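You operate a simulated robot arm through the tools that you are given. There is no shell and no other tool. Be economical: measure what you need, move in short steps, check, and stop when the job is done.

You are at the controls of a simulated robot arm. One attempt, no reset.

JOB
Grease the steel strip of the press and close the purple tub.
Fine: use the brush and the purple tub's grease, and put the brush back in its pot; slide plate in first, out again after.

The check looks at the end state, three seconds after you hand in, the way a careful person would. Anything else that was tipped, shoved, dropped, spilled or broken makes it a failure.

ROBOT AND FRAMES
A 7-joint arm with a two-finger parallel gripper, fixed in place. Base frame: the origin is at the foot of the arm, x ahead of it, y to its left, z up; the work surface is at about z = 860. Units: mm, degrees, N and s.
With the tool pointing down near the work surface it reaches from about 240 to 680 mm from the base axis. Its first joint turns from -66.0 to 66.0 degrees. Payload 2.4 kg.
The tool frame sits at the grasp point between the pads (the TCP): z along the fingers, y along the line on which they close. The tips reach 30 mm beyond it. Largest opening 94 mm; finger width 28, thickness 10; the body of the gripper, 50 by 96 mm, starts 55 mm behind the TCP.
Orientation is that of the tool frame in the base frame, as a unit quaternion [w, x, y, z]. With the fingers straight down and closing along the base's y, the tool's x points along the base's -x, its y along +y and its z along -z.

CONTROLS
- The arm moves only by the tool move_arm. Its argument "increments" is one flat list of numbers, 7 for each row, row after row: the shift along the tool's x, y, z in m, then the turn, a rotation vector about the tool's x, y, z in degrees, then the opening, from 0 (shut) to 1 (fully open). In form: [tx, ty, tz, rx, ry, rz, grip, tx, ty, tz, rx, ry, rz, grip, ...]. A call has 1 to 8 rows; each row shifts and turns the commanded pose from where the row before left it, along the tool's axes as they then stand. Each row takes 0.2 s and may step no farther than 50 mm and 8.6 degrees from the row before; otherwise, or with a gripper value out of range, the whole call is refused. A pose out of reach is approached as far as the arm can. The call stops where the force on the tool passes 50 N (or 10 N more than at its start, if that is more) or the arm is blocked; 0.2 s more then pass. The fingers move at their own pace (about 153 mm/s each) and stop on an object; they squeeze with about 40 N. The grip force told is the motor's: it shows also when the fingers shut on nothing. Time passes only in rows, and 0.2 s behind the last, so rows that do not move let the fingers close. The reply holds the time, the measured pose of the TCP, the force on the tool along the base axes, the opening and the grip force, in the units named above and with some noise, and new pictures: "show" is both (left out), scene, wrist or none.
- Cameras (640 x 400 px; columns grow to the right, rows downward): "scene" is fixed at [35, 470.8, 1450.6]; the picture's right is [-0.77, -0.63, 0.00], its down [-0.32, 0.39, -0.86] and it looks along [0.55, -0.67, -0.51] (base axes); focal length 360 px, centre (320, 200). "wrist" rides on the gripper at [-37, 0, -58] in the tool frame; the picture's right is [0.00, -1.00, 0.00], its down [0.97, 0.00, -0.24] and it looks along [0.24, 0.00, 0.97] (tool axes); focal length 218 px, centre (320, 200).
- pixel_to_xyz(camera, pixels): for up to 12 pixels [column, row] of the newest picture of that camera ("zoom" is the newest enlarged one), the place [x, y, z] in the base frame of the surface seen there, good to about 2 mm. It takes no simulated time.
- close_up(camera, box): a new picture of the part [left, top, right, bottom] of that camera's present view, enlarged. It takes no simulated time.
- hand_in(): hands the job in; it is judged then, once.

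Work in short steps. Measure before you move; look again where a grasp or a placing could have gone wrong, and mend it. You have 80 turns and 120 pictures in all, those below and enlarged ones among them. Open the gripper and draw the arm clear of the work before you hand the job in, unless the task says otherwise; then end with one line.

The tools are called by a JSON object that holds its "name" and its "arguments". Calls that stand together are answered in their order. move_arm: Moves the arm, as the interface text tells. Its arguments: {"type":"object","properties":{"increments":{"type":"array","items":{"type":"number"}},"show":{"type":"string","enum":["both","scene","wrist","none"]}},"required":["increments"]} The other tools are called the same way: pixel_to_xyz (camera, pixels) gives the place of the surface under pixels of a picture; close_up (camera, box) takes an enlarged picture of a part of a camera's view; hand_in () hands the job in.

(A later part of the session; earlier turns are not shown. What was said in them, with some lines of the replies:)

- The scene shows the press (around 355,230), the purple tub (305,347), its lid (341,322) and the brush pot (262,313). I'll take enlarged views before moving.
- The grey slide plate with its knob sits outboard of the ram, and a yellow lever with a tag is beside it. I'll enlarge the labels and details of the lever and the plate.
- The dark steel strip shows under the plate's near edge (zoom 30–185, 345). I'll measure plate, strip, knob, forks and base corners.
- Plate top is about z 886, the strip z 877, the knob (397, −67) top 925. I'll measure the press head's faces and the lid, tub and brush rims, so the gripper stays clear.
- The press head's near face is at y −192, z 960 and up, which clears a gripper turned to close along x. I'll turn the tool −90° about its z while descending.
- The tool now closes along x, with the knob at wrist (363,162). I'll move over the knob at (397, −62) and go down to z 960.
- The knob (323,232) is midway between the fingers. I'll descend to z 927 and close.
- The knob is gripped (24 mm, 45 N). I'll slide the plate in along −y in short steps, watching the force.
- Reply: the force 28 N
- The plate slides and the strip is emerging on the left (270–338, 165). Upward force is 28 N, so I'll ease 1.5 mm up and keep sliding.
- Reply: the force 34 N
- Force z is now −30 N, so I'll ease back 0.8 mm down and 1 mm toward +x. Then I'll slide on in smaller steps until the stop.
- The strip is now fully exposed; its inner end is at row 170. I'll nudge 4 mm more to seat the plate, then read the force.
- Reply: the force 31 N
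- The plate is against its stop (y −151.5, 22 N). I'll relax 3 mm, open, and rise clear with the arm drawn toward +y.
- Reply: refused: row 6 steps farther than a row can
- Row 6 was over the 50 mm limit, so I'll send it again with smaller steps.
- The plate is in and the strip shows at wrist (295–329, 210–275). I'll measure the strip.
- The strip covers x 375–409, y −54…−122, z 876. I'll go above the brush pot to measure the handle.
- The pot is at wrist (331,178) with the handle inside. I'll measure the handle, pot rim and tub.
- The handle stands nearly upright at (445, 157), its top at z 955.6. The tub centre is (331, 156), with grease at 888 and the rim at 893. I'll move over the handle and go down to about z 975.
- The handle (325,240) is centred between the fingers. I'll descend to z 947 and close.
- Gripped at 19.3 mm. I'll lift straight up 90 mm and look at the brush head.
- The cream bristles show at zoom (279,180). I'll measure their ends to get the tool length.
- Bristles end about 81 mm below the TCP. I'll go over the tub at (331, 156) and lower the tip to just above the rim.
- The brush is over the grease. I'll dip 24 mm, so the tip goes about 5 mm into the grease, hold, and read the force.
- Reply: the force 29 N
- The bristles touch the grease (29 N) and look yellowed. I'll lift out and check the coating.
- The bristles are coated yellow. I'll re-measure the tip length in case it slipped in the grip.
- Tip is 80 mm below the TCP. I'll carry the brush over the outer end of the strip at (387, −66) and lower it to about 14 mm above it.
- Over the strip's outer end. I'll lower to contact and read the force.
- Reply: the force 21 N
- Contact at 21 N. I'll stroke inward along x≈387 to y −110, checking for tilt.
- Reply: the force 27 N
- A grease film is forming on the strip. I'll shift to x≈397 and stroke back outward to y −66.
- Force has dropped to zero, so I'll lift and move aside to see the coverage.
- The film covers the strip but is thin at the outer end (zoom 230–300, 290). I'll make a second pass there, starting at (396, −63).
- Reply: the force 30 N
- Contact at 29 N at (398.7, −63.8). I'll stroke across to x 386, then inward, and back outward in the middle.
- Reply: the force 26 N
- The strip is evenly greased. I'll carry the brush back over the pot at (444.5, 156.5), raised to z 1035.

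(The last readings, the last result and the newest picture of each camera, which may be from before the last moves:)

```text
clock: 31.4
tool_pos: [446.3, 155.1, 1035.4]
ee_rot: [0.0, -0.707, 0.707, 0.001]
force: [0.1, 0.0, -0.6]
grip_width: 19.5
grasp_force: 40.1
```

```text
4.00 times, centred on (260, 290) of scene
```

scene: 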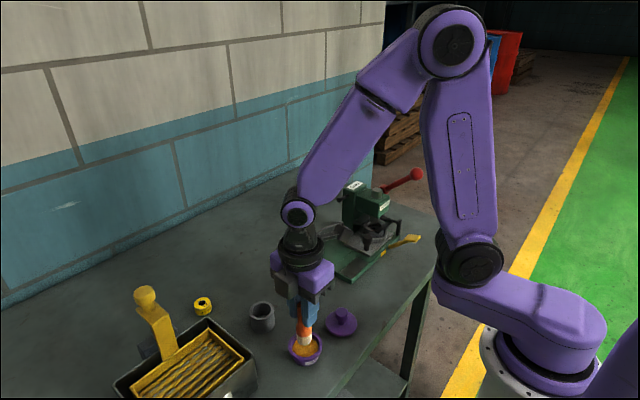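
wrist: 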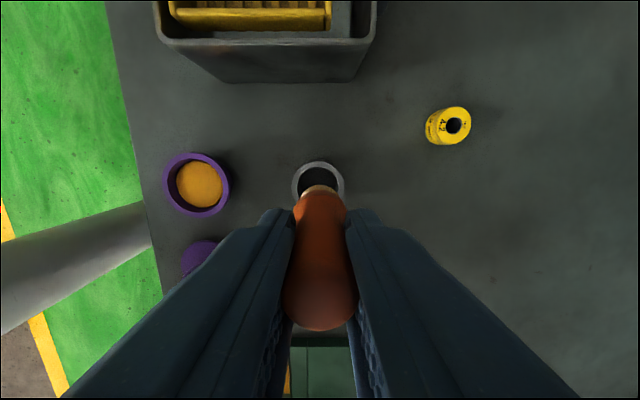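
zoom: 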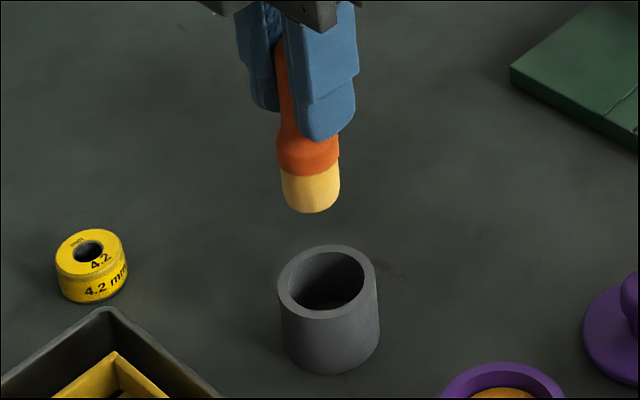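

The brush is above the pot. I'll measure the bristle tip and pot rim to confirm alignment.

{"name": "pixel_to_xyz", "arguments": {"camera": "zoom", "pixels": [[313, 210], [311, 195], [286, 195], [336, 195], [327, 247], [327, 312], [282, 280], [372, 280]]}}

{"name": "pixel_to_xyz", "arguments": {"camera": "wrist", "pixels": [[319, 163], [295, 185], [341, 185], [319, 188]]}}

```text
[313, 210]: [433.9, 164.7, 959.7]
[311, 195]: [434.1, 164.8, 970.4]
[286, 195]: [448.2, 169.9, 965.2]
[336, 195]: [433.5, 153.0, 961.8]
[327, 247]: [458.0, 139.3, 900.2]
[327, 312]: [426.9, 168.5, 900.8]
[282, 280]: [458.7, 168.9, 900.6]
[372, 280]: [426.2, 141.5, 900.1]
```

```text
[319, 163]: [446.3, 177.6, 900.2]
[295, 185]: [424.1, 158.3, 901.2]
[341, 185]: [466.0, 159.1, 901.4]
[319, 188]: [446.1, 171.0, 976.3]
```

The brush is aligned with the pot to within a couple of mm. I'll lower to z 950, then creep.

{"name": "move_arm", "arguments": {"increments": [0, 0.001, 0.035, 0, 0, 0, 0.1, 0, 0, 0.02, 0, 0, 0, 0.1, 0, 0, 0.02, 0, 0, 0, 0.1, 0, 0, 0.01, 0, 0, 0, 0.1, 0, 0, 0, 0, 0, 0, 0.1], "show": "none"}}

{"name": "close_up", "arguments": {"camera": "scene", "box": [210, 240, 310, 340]}}

```text
clock: 32.6
tool_pos: [445.4, 154.8, 949.9]
ee_rot: [0.0, 0.707, -0.707, -0.001]
force: [-0.1, 0.1, 0.2]
grip_width: 19.1
grasp_force: 40.3
```

```text
4.00 times, centred on (260, 290) of scene
```

zoom: 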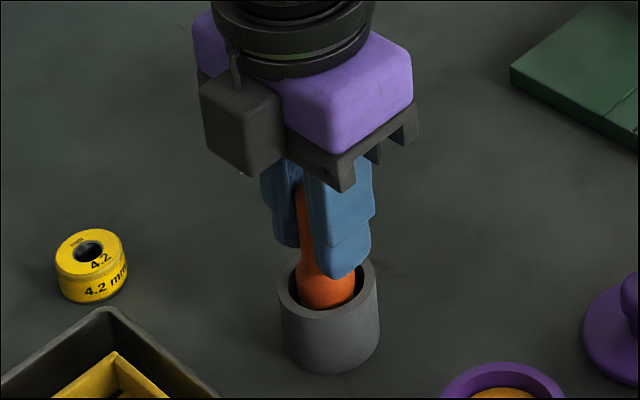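

It is inside the pot with no force yet. I'll creep down until light contact.

{"name": "move_arm", "arguments": {"increments": [0, 0, 0.003, 0, 0, 0, 0.1, 0, 0, 0.002, 0, 0, 0, 0.1, 0, 0, 0, 0, 0, 0, 0.1], "show": "none"}}

```text
clock: 33.4
tool_pos: [443.8, 153.8, 943.6]
ee_rot: [0.0, -0.707, 0.708, 0.0]
force: [-0.1, 0.0, -0.3]
grip_width: 18.9
grasp_force: 39.7
```

{"name": "move_arm", "arguments": {"increments": [0, 0, 0.0015, 0, 0, 0, 0.1, 0, 0, 0.0015, 0, 0, 0, 0.1, 0, 0, 0, 0, 0, 0, 0.1], "show": "none"}}

```text
clock: 34.2
tool_pos: [444.3, 154.5, 941.2]
ee_rot: [0.0, 0.708, -0.707, 0.0]
force: [-0.7, 0.0, -1.0]
grip_width: 19.5
grasp_force: 39.6
```

There is still no contact at z 941 (tips at 911, pot rim 901). I'll go another 3 mm.

{"name": "move_arm", "arguments": {"increments": [0, 0, 0.0015, 0, 0, 0, 0.1, 0, 0, 0.0015, 0, 0, 0, 0.1, 0, 0, 0, 0, 0, 0, 0.1], "show": "none"}}

{"name": "close_up", "arguments": {"camera": "scene", "box": [220, 260, 300, 340]}}

```text
clock: 35.0
tool_pos: [443.0, 157.1, 940.0]
ee_rot: [0.003, -0.706, 0.708, -0.001]
force: [-1.8, -1.9, 28.5]
grip_width: 19.4
grasp_force: 40.4
```

```text
5.00 times, centred on (260, 300) of scene
```

zoom: 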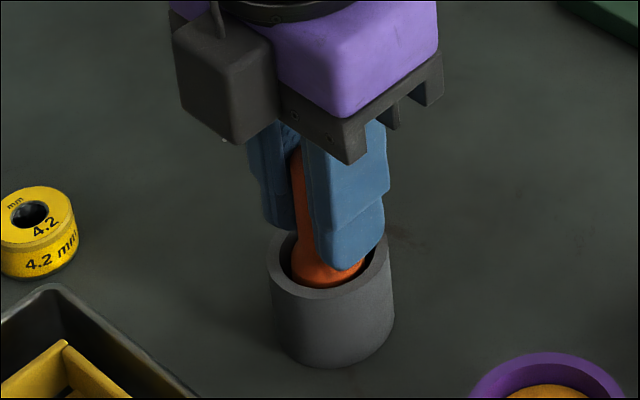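

The brush is on the pot floor. I'll ease up 1 mm, open, and rise straight up.

{"name": "move_arm", "arguments": {"increments": [0, 0, -0.0015, 0, 0, 0, 0.1, 0, 0, 0, 0, 0, 0, 0.3, 0, 0, 0, 0, 0, 0, 0.5, 0, 0, 0, 0, 0, 0, 0.5, 0, 0, -0.03, 0, 0, 0, 0.5, 0, 0, -0.04, 0, 0, 0, 0.5, 0, 0, -0.04, 0, 0, 0, 0.5]}}

{"name": "close_up", "arguments": {"camera": "scene", "box": [220, 260, 360, 370]}}

```text
clock: 36.6
tool_pos: [443.4, 156.3, 1051.5]
ee_rot: [0.001, 0.707, -0.707, -0.001]
force: [-0.2, -0.4, -1.4]
grip_width: 47.2
grasp_force: 0.1
```

scene: 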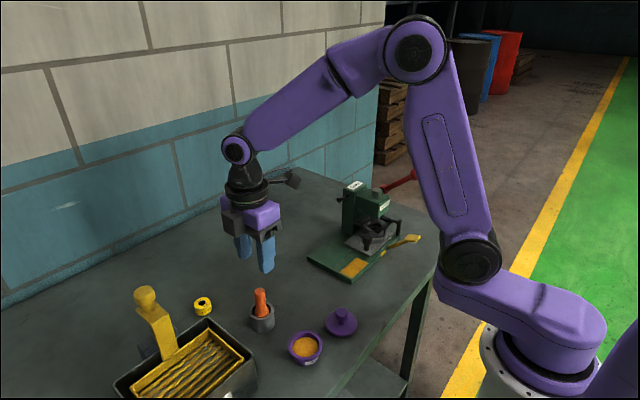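
wrist: 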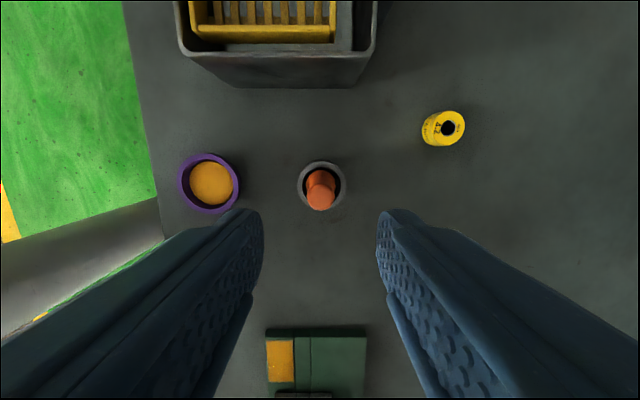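

```text
3.64 times, centred on (290, 315) of scene
```

zoom: 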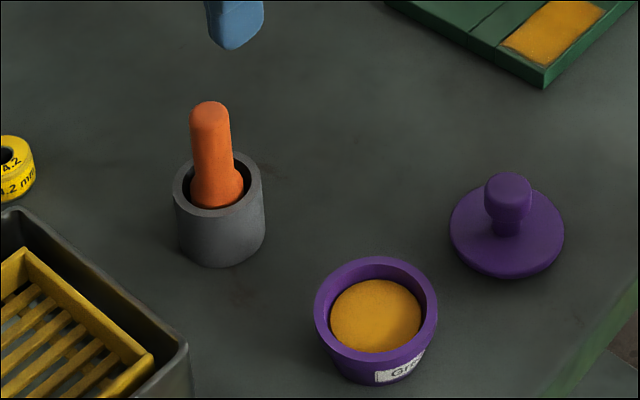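

The brush stands in its pot. Next is the lid: I'll move above it at (321, 60), z≈1000, for a measuring view.

{"name": "move_arm", "arguments": {"increments": [0.0235, 0.0305, 0, 0, 0, 0, 0.5, 0.0235, 0.0305, 0, 0, 0, 0, 0.5, 0.0235, 0.0305, 0, 0, 0, 0, 0.5, 0.0235, 0.0305, 0.01, 0, 0, 0, 0.5, 0, 0, 0.04, 0, 0, 0, 0.5, 0, 0, 0, 0, 0, 0, 0.5], "show": "wrist"}}

{"name": "close_up", "arguments": {"camera": "wrist", "box": [220, 80, 420, 280]}}

```text
clock: 38.0
tool_pos: [322.5, 61.5, 1000.7]
ee_rot: [0.0, 0.708, -0.706, 0.0]
force: [-0.4, 1.0, -1.2]
grip_width: 46.9
grasp_force: 0.0
```

wrist: 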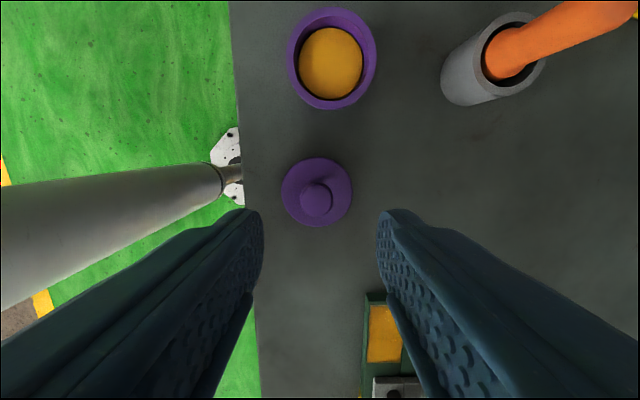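

```text
2.00 times, centred on (320, 180) of wrist
```

zoom: 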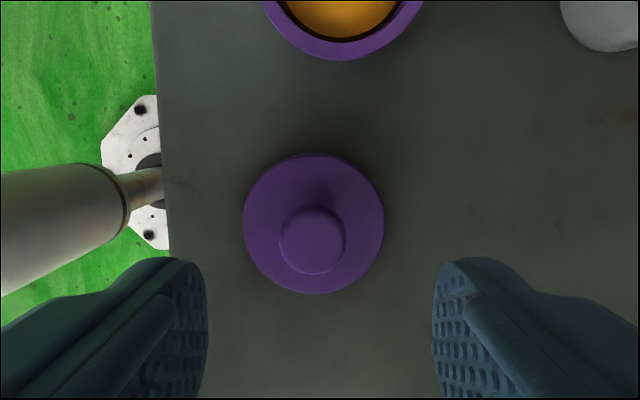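

The lid (316,192) and tub (332,60) are in view. I'll measure both centres precisely.

{"name": "pixel_to_xyz", "arguments": {"camera": "wrist", "pixels": [[316, 201], [284, 192], [350, 192], [316, 160], [316, 225], [301, 201], [331, 201], [290, 58], [374, 58], [332, 10], [332, 107], [332, 60]]}}

```text
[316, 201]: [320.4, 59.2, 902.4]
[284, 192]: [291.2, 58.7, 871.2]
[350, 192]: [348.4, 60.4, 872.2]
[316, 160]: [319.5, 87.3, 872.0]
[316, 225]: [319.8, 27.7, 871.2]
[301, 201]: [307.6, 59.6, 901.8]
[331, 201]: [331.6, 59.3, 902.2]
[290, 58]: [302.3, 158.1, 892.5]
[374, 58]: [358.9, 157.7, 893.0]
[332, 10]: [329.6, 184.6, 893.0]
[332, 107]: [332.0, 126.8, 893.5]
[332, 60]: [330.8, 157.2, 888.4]
```

Lid centre is (320, 58.5), its knob top z 902; tub centre is (330.8, 156.2). I'll descend on the knob to z 911.

{"name": "move_arm", "arguments": {"increments": [0.0025, 0.002, 0.035, 0, 0, 0, 0.5, 0, 0, 0.035, 0, 0, 0, 0.5, 0, 0, 0.0195, 0, 0, 0, 0.5, 0, 0, 0, 0, 0, 0, 0.5]}}

```text
clock: 39.0
tool_pos: [321.6, 59.8, 908.9]
ee_rot: [-0.001, 0.707, -0.707, 0.0]
force: [0.1, -0.3, -0.1]
grip_width: 47.0
grasp_force: 0.1
```

scene: 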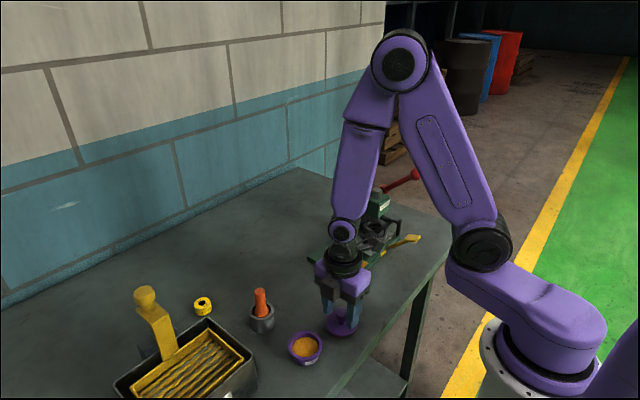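
wrist: 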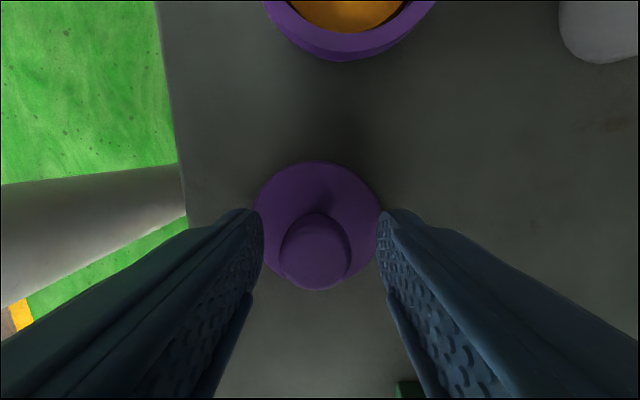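

The knob is between the fingers, so I'll centre 1.5 mm, close, and lift slowly.

{"name": "move_arm", "arguments": {"increments": [0, 0.0015, 0, 0, 0, 0, 0.3, 0, 0, 0, 0, 0, 0, 0.1, 0, 0, 0, 0, 0, 0, 0.1, 0, 0, -0.01, 0, 0, 0, 0.1, 0, 0, -0.03, 0, 0, 0, 0.1, 0, 0, -0.03, 0, 0, 0, 0.1, 0, 0, 0, 0, 0, 0, 0.1]}}

{"name": "close_up", "arguments": {"camera": "scene", "box": [270, 240, 390, 370]}}

```text
clock: 40.6
tool_pos: [317.8, 59.1, 980.8]
ee_rot: [0.0, -0.707, 0.708, 0.0]
force: [-0.3, -0.1, -0.8]
grip_width: 23.4
grasp_force: 40.4
```

scene: 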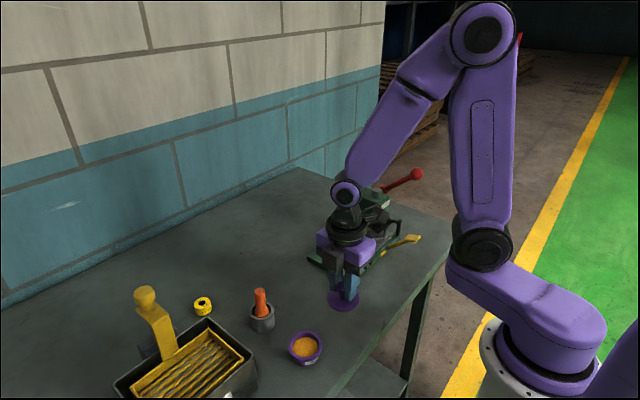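
wrist: 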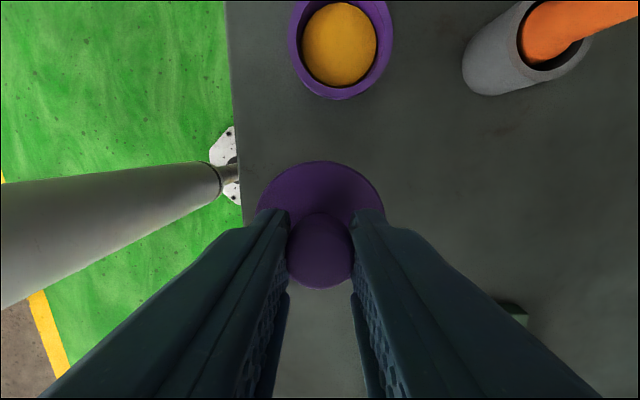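

```text
3.08 times, centred on (330, 305) of scene
```

zoom: 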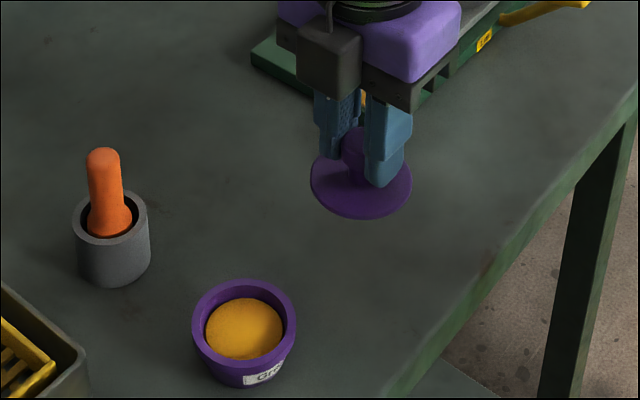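

The lid is held level. I'll carry it over the tub at z 981, then check alignment.

{"name": "move_arm", "arguments": {"increments": [-0.033, -0.004, 0, 0, 0, 0, 0.1, -0.033, -0.004, 0, 0, 0, 0, 0.1, -0.032, -0.0035, 0, 0, 0, 0, 0.1, 0, 0, 0.03, 0, 0, 0, 0.1, 0, 0, 0.01, 0, 0, 0, 0.1, 0, 0, 0, 0, 0, 0, 0.1], "show": "wrist"}}

{"name": "close_up", "arguments": {"camera": "scene", "box": [260, 290, 360, 380]}}

```text
clock: 42.0
tool_pos: [329.0, 157.2, 940.6]
ee_rot: [0.0, -0.707, 0.707, 0.0]
force: [0.1, 0.7, -0.1]
grip_width: 23.3
grasp_force: 40.2
```

wrist: 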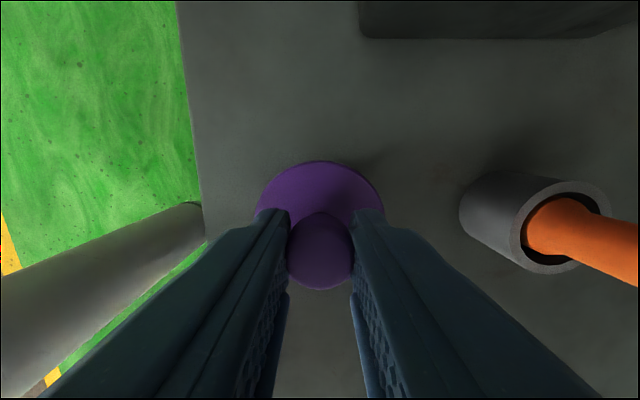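

```text
4.44 times, centred on (310, 335) of scene
```

zoom: 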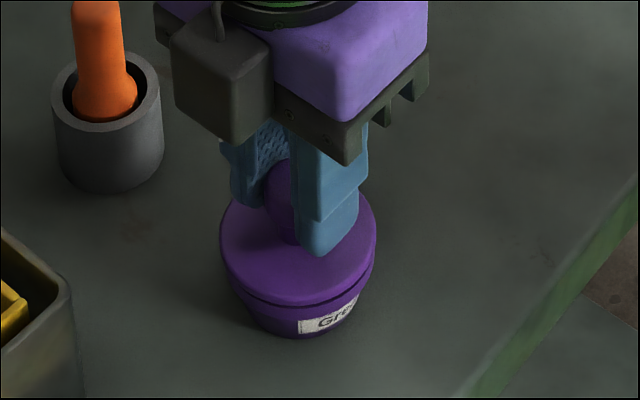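

The lid is nearly on the rim. I'll measure the lid disc's edges against the tub's before going down.

{"name": "pixel_to_xyz", "arguments": {"camera": "zoom", "pixels": [[222, 240], [374, 240], [290, 302], [250, 212], [345, 285], [243, 295], [360, 290], [300, 304]]}}

{"name": "pixel_to_xyz", "arguments": {"camera": "wrist", "pixels": [[321, 164], [262, 205], [380, 203], [321, 250]]}}

```text
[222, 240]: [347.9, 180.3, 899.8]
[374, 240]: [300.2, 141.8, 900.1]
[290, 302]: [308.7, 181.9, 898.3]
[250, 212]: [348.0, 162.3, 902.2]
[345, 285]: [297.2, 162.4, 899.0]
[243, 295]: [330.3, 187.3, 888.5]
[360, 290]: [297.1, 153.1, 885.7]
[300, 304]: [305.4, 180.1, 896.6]
```

```text
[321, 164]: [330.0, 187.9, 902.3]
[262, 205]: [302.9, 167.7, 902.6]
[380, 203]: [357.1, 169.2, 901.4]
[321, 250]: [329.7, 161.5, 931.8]
```

The lid centre is about (330, 158.3) against the tub's (330.6, 156). I'll shift 2 mm toward −y and lower gently to contact.

{"name": "move_arm", "arguments": {"increments": [0.002, -0.0005, 0, 0, 0, 0, 0.1, 0, 0, 0.002, 0, 0, 0, 0.1, 0, 0, 0.002, 0, 0, 0, 0.1, 0, 0, 0, 0, 0, 0, 0.1], "show": "none"}}

```text
clock: 43.0
tool_pos: [330.5, 154.9, 937.1]
ee_rot: [0.001, 0.708, -0.707, 0.0]
force: [-0.3, 0.7, 0.2]
grip_width: 23.7
grasp_force: 40.6
```

{"name": "move_arm", "arguments": {"increments": [0, 0, 0.002, 0, 0, 0, 0.1, 0, 0, 0.002, 0, 0, 0, 0.1, 0, 0, 0, 0, 0, 0, 0.1], "show": "none"}}

{"name": "close_up", "arguments": {"camera": "scene", "box": [260, 290, 360, 380]}}

```text
clock: 43.8
tool_pos: [330.4, 155.2, 933.8]
ee_rot: [0.002, -0.707, 0.707, 0.0]
force: [2.1, -2.0, 29.2]
grip_width: 23.7
grasp_force: 39.7
```

```text
4.44 times, centred on (310, 335) of scene
```

zoom: 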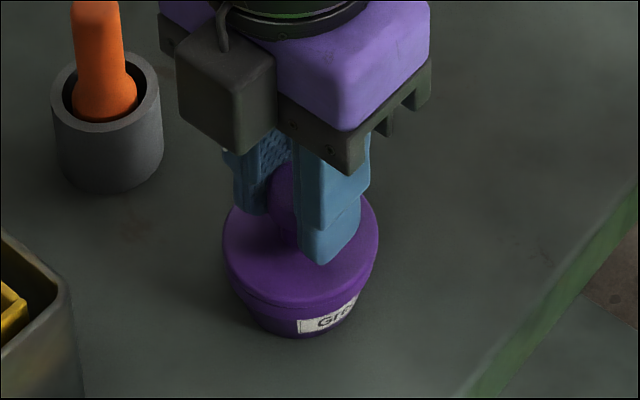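

Contact at 29 N with the disc flush on the rim. I'll ease off, open, rise, and inspect.

{"name": "move_arm", "arguments": {"increments": [0, 0, -0.001, 0, 0, 0, 0.1, 0, 0, 0, 0, 0, 0, 0.4, 0, 0, 0, 0, 0, 0, 0.5, 0, 0, -0.03, 0, 0, 0, 0.5, 0, 0, -0.04, 0, 0, 0, 0.5, 0, 0, 0, 0, 0, 0, 0.5], "show": "wrist"}}

{"name": "close_up", "arguments": {"camera": "scene", "box": [260, 290, 360, 380]}}

```text
clock: 45.2
tool_pos: [329.4, 156.1, 1004.6]
ee_rot: [0.0, 0.708, -0.707, 0.0]
force: [0.0, -0.1, 0.0]
grip_width: 47.1
grasp_force: 0.1
```

wrist: 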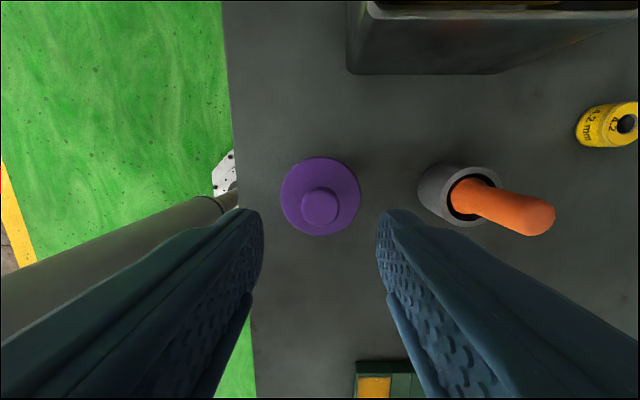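

```text
4.44 times, centred on (310, 335) of scene
```

zoom: 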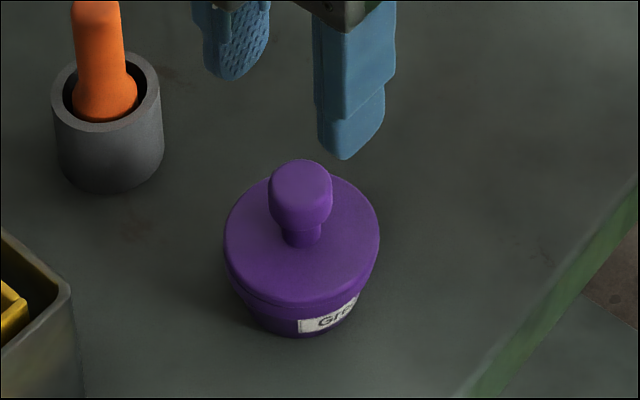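

The lid looks seated. I'll check that the disc is level and note its height.

{"name": "pixel_to_xyz", "arguments": {"camera": "wrist", "pixels": [[285, 195], [356, 195], [320, 162], [320, 230], [295, 170], [345, 170], [319, 207]]}}

{"name": "pixel_to_xyz", "arguments": {"camera": "zoom", "pixels": [[240, 245], [365, 245], [300, 290], [330, 190], [300, 325]]}}

```text
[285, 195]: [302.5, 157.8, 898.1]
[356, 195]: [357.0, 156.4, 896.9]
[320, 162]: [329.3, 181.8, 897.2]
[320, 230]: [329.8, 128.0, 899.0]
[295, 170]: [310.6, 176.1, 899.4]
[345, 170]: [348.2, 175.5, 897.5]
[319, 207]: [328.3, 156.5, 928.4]
```

```text
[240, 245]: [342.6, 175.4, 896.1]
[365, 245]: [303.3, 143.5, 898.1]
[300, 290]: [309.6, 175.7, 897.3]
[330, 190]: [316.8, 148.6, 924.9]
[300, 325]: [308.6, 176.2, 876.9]
```

The lid is level at about z 897.5, on the 893 rim. Now I'll go back over the slide knob at about (400, −148).

{"name": "move_arm", "arguments": {"increments": [0.0434, -0.0101, 0, 0, 0, 0, 0.5, 0.0434, -0.0101, 0, 0, 0, 0, 0.5, 0.0434, -0.0101, 0, 0, 0, 0, 0.5, 0.0434, -0.0101, 0, 0, 0, 0, 0.5, 0.0434, -0.0101, 0, 0, 0, 0, 0.5, 0.0434, -0.0101, 0, 0, 0, 0, 0.5, 0.0426, -0.0101, 0, 0, 0, 0, 0.5, 0, 0, 0, 0, 0, 0, 0.5]}}

```text
clock: 47.0
tool_pos: [399.3, -149.2, 1004.1]
ee_rot: [0.0, 0.707, -0.707, 0.0]
force: [-0.3, -0.1, 0.7]
grip_width: 47.1
grasp_force: 0.1
```

scene: 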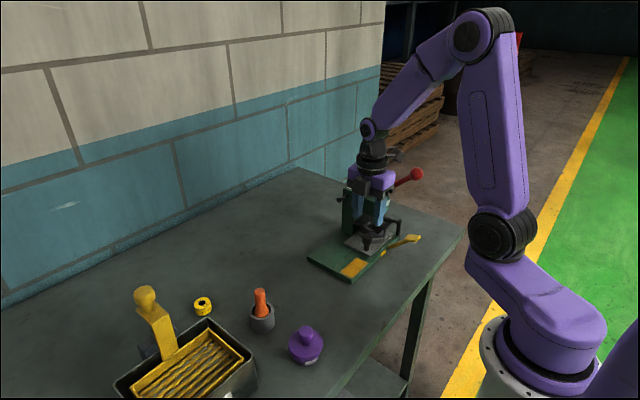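
wrist: 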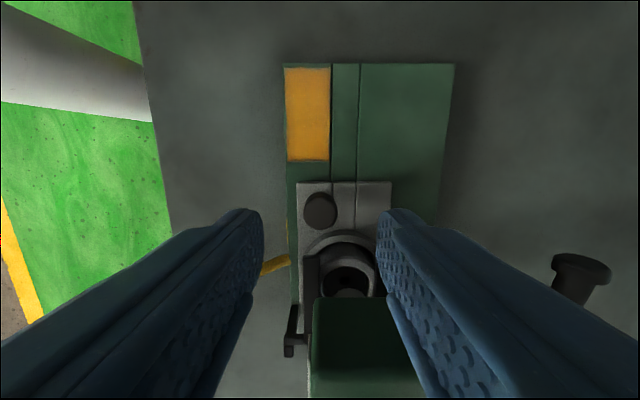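

The strip is fully gold and the knob (320,210) is centred in x. I'll confirm its y.

{"name": "pixel_to_xyz", "arguments": {"camera": "wrist", "pixels": [[320, 209], [320, 195], [320, 222], [308, 210], [334, 210], [350, 315]]}}

```text
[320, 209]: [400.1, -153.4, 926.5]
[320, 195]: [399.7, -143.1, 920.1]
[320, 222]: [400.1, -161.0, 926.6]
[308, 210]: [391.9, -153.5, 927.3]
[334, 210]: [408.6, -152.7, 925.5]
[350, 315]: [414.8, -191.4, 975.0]
```

The knob is at (400, −153). I'll descend to z 929 and close.

{"name": "move_arm", "arguments": {"increments": [0, 0, 0.035, 0, 0, 0, 0.5, 0, 0, 0.03, 0, 0, 0, 0.5, 0, 0, 0.0105, 0, 0, 0, 0.5, 0, 0, 0, 0, 0, 0, 0.5, 0, 0, 0, 0, 0, 0, 0.1, 0, 0, 0, 0, 0, 0, 0.1, 0, 0, 0, 0, 0, 0, 0.1], "show": "wrist"}}

```text
clock: 48.6
tool_pos: [400.8, -147.8, 929.7]
ee_rot: [0.0, 0.708, -0.707, 0.0]
force: [-9.1, -2.0, 33.9]
grip_width: 23.7
grasp_force: 44.8
```

wrist: 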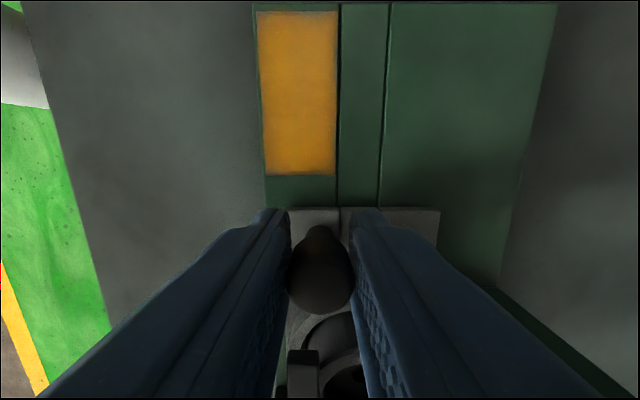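

Gripped, with 34 N upward. I'll ease up 1.2 mm and pull out along +y.

{"name": "move_arm", "arguments": {"increments": [0, 0.0008, -0.0012, 0, 0, 0, 0.1, -0.008, 0, 0, 0, 0, 0, 0.1, -0.01, 0, 0, 0, 0, 0, 0.1, -0.01, 0, 0, 0, 0, 0, 0.1], "show": "none"}}

```text
clock: 49.6
tool_pos: [399.8, -120.8, 929.8]
ee_rot: [0.0, 0.708, -0.707, 0.001]
force: [2.3, -0.1, 0.5]
grip_width: 23.7
grasp_force: 44.8
```

Moving freely with low forces, so I'll continue outward.

{"name": "move_arm", "arguments": {"increments": [-0.01, 0, 0, 0, 0, 0, 0.1, -0.01, 0, 0, 0, 0, 0, 0.1, -0.01, 0, 0, 0, 0, 0, 0.1, -0.01, 0, 0, 0, 0, 0, 0.1, -0.008, 0, 0, 0, 0, 0, 0.1]}}

```text
clock: 50.8
tool_pos: [399.7, -73.1, 930.9]
ee_rot: [0.0, 0.707, -0.707, -0.001]
force: [0.2, -1.0, -9.3]
grip_width: 23.7
grasp_force: 45.1
```

scene: 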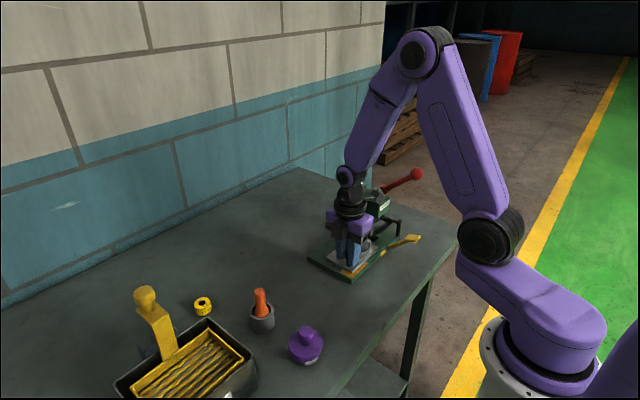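
wrist: 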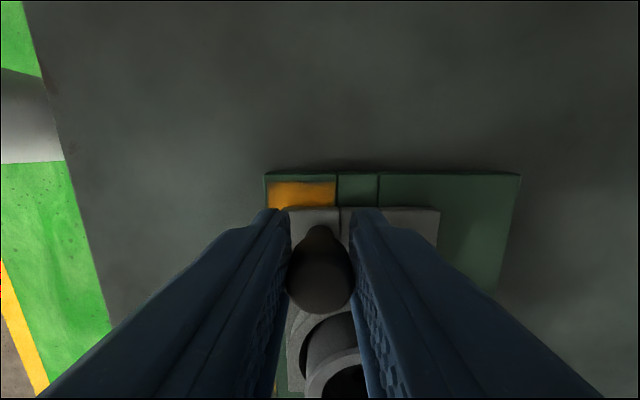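

About 13 mm remain. I'll move on in small steps to the outer stop.

{"name": "move_arm", "arguments": {"increments": [-0.006, 0, 0, 0, 0, 0, 0.1, -0.004, 0, 0, 0, 0, 0, 0.1, -0.002, 0, 0, 0, 0, 0, 0.1, -0.002, 0, 0, 0, 0, 0, 0.1, 0, 0, 0, 0, 0, 0, 0.1], "show": "wrist"}}

```text
clock: 52.0
tool_pos: [400.5, -59.8, 929.2]
ee_rot: [0.0, 0.707, -0.707, 0.0]
force: [-3.9, 1.5, -0.2]
grip_width: 23.8
grasp_force: 44.3
```

wrist: 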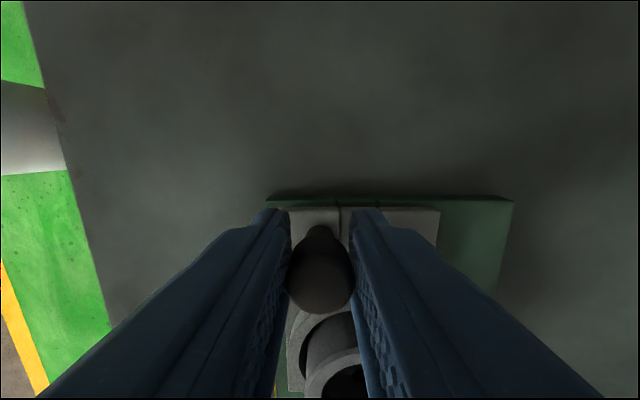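

The plate edge is nearly at the base edge. I'll nudge 2 mm more to feel the stop.

{"name": "move_arm", "arguments": {"increments": [-0.001, 0, 0, 0, 0, 0, 0.1, -0.001, 0, 0, 0, 0, 0, 0.1, 0, 0, 0, 0, 0, 0, 0.1], "show": "none"}}

```text
clock: 52.8
tool_pos: [400.0, -58.1, 930.5]
ee_rot: [-0.001, -0.706, 0.708, 0.0]
force: [-5.3, -15.7, -11.2]
grip_width: 23.6
grasp_force: 45.2
```

The outer stop is reached (−16 N in y). I'll relax 1 mm, open, rise and draw clear, then inspect everything.

{"name": "move_arm", "arguments": {"increments": [0.001, 0, 0, 0, 0, 0, 0.1, 0, 0, 0, 0, 0, 0, 0.5, 0, 0, 0, 0, 0, 0, 0.5, 0, 0, -0.03, 0, 0, 0, 0.5, 0, 0, -0.045, 0, 0, 0, 0.5, 0, 0, -0.045, 0, 0, 0, 0.5, 0, 0.03, -0.03, 0, 0, 0, 0.5, 0, 0, 0, 0, 0, 0, 0.5]}}

{"name": "close_up", "arguments": {"camera": "scene", "box": [300, 170, 440, 290]}}

{"name": "close_up", "arguments": {"camera": "scene", "box": [180, 270, 380, 395]}}

```text
clock: 54.6
tool_pos: [371.1, -60.2, 1080.6]
ee_rot: [0.0, 0.708, -0.706, 0.001]
force: [0.2, 0.7, 0.9]
grip_width: 47.2
grasp_force: 0.0
```

scene: 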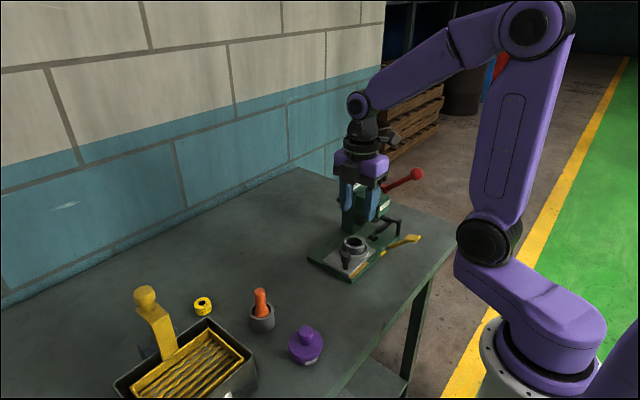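
wrist: 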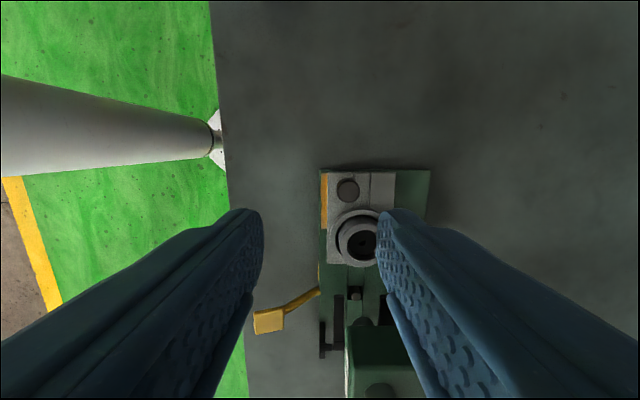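

```text
3.33 times, centred on (370, 230) of scene
```

zoom: 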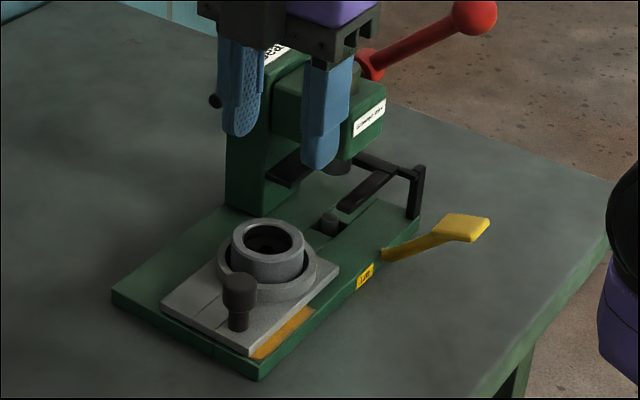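

```text
3.20 times, centred on (280, 332) of scene
```

zoom: 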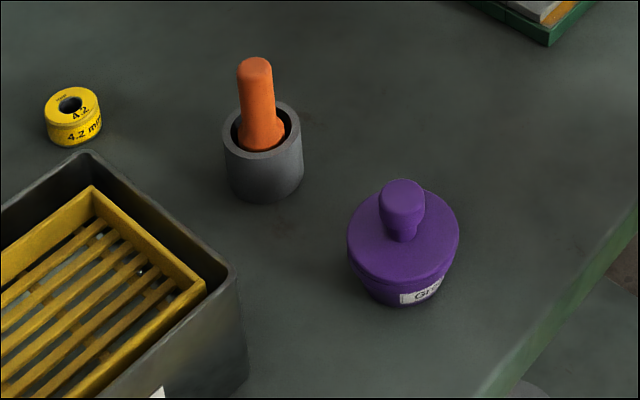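

The plate is out, the strip is greased, the brush is in its pot, the tub is closed and nothing else has moved. I'll raise the arm further clear.

{"name": "move_arm", "arguments": {"increments": [0, 0, -0.045, 0, 0, 0, 0.6, 0, 0, -0.045, 0, 0, 0, 0.6, 0, 0, -0.04, 0, 0, 0, 0.6, 0, 0, 0, 0, 0, 0, 0.6], "show": "scene"}}

```text
clock: 55.6
tool_pos: [371.3, -59.5, 1208.5]
ee_rot: [0.0, 0.707, -0.707, 0.0]
force: [-0.9, -0.3, 0.8]
grip_width: 56.4
grasp_force: 0.1
```

scene: 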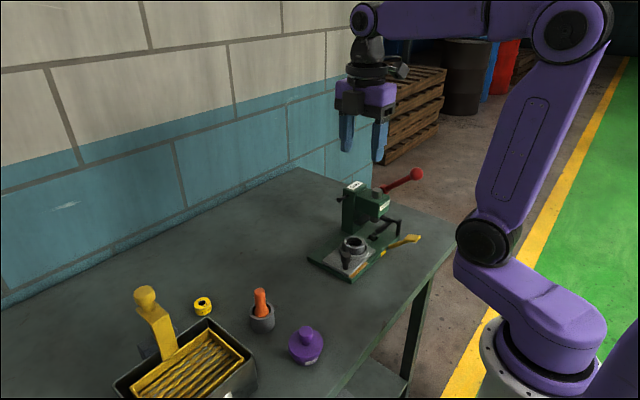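

Everything is in place and the arm is clear, so I'm handing in.

{"name": "hand_in", "arguments": {}}

```text
The job is handed in.
```

The steel strip is greased along its whole length, the slide plate is back out, the brush is in its pot, the purple tub is closed, and the job is handed in.
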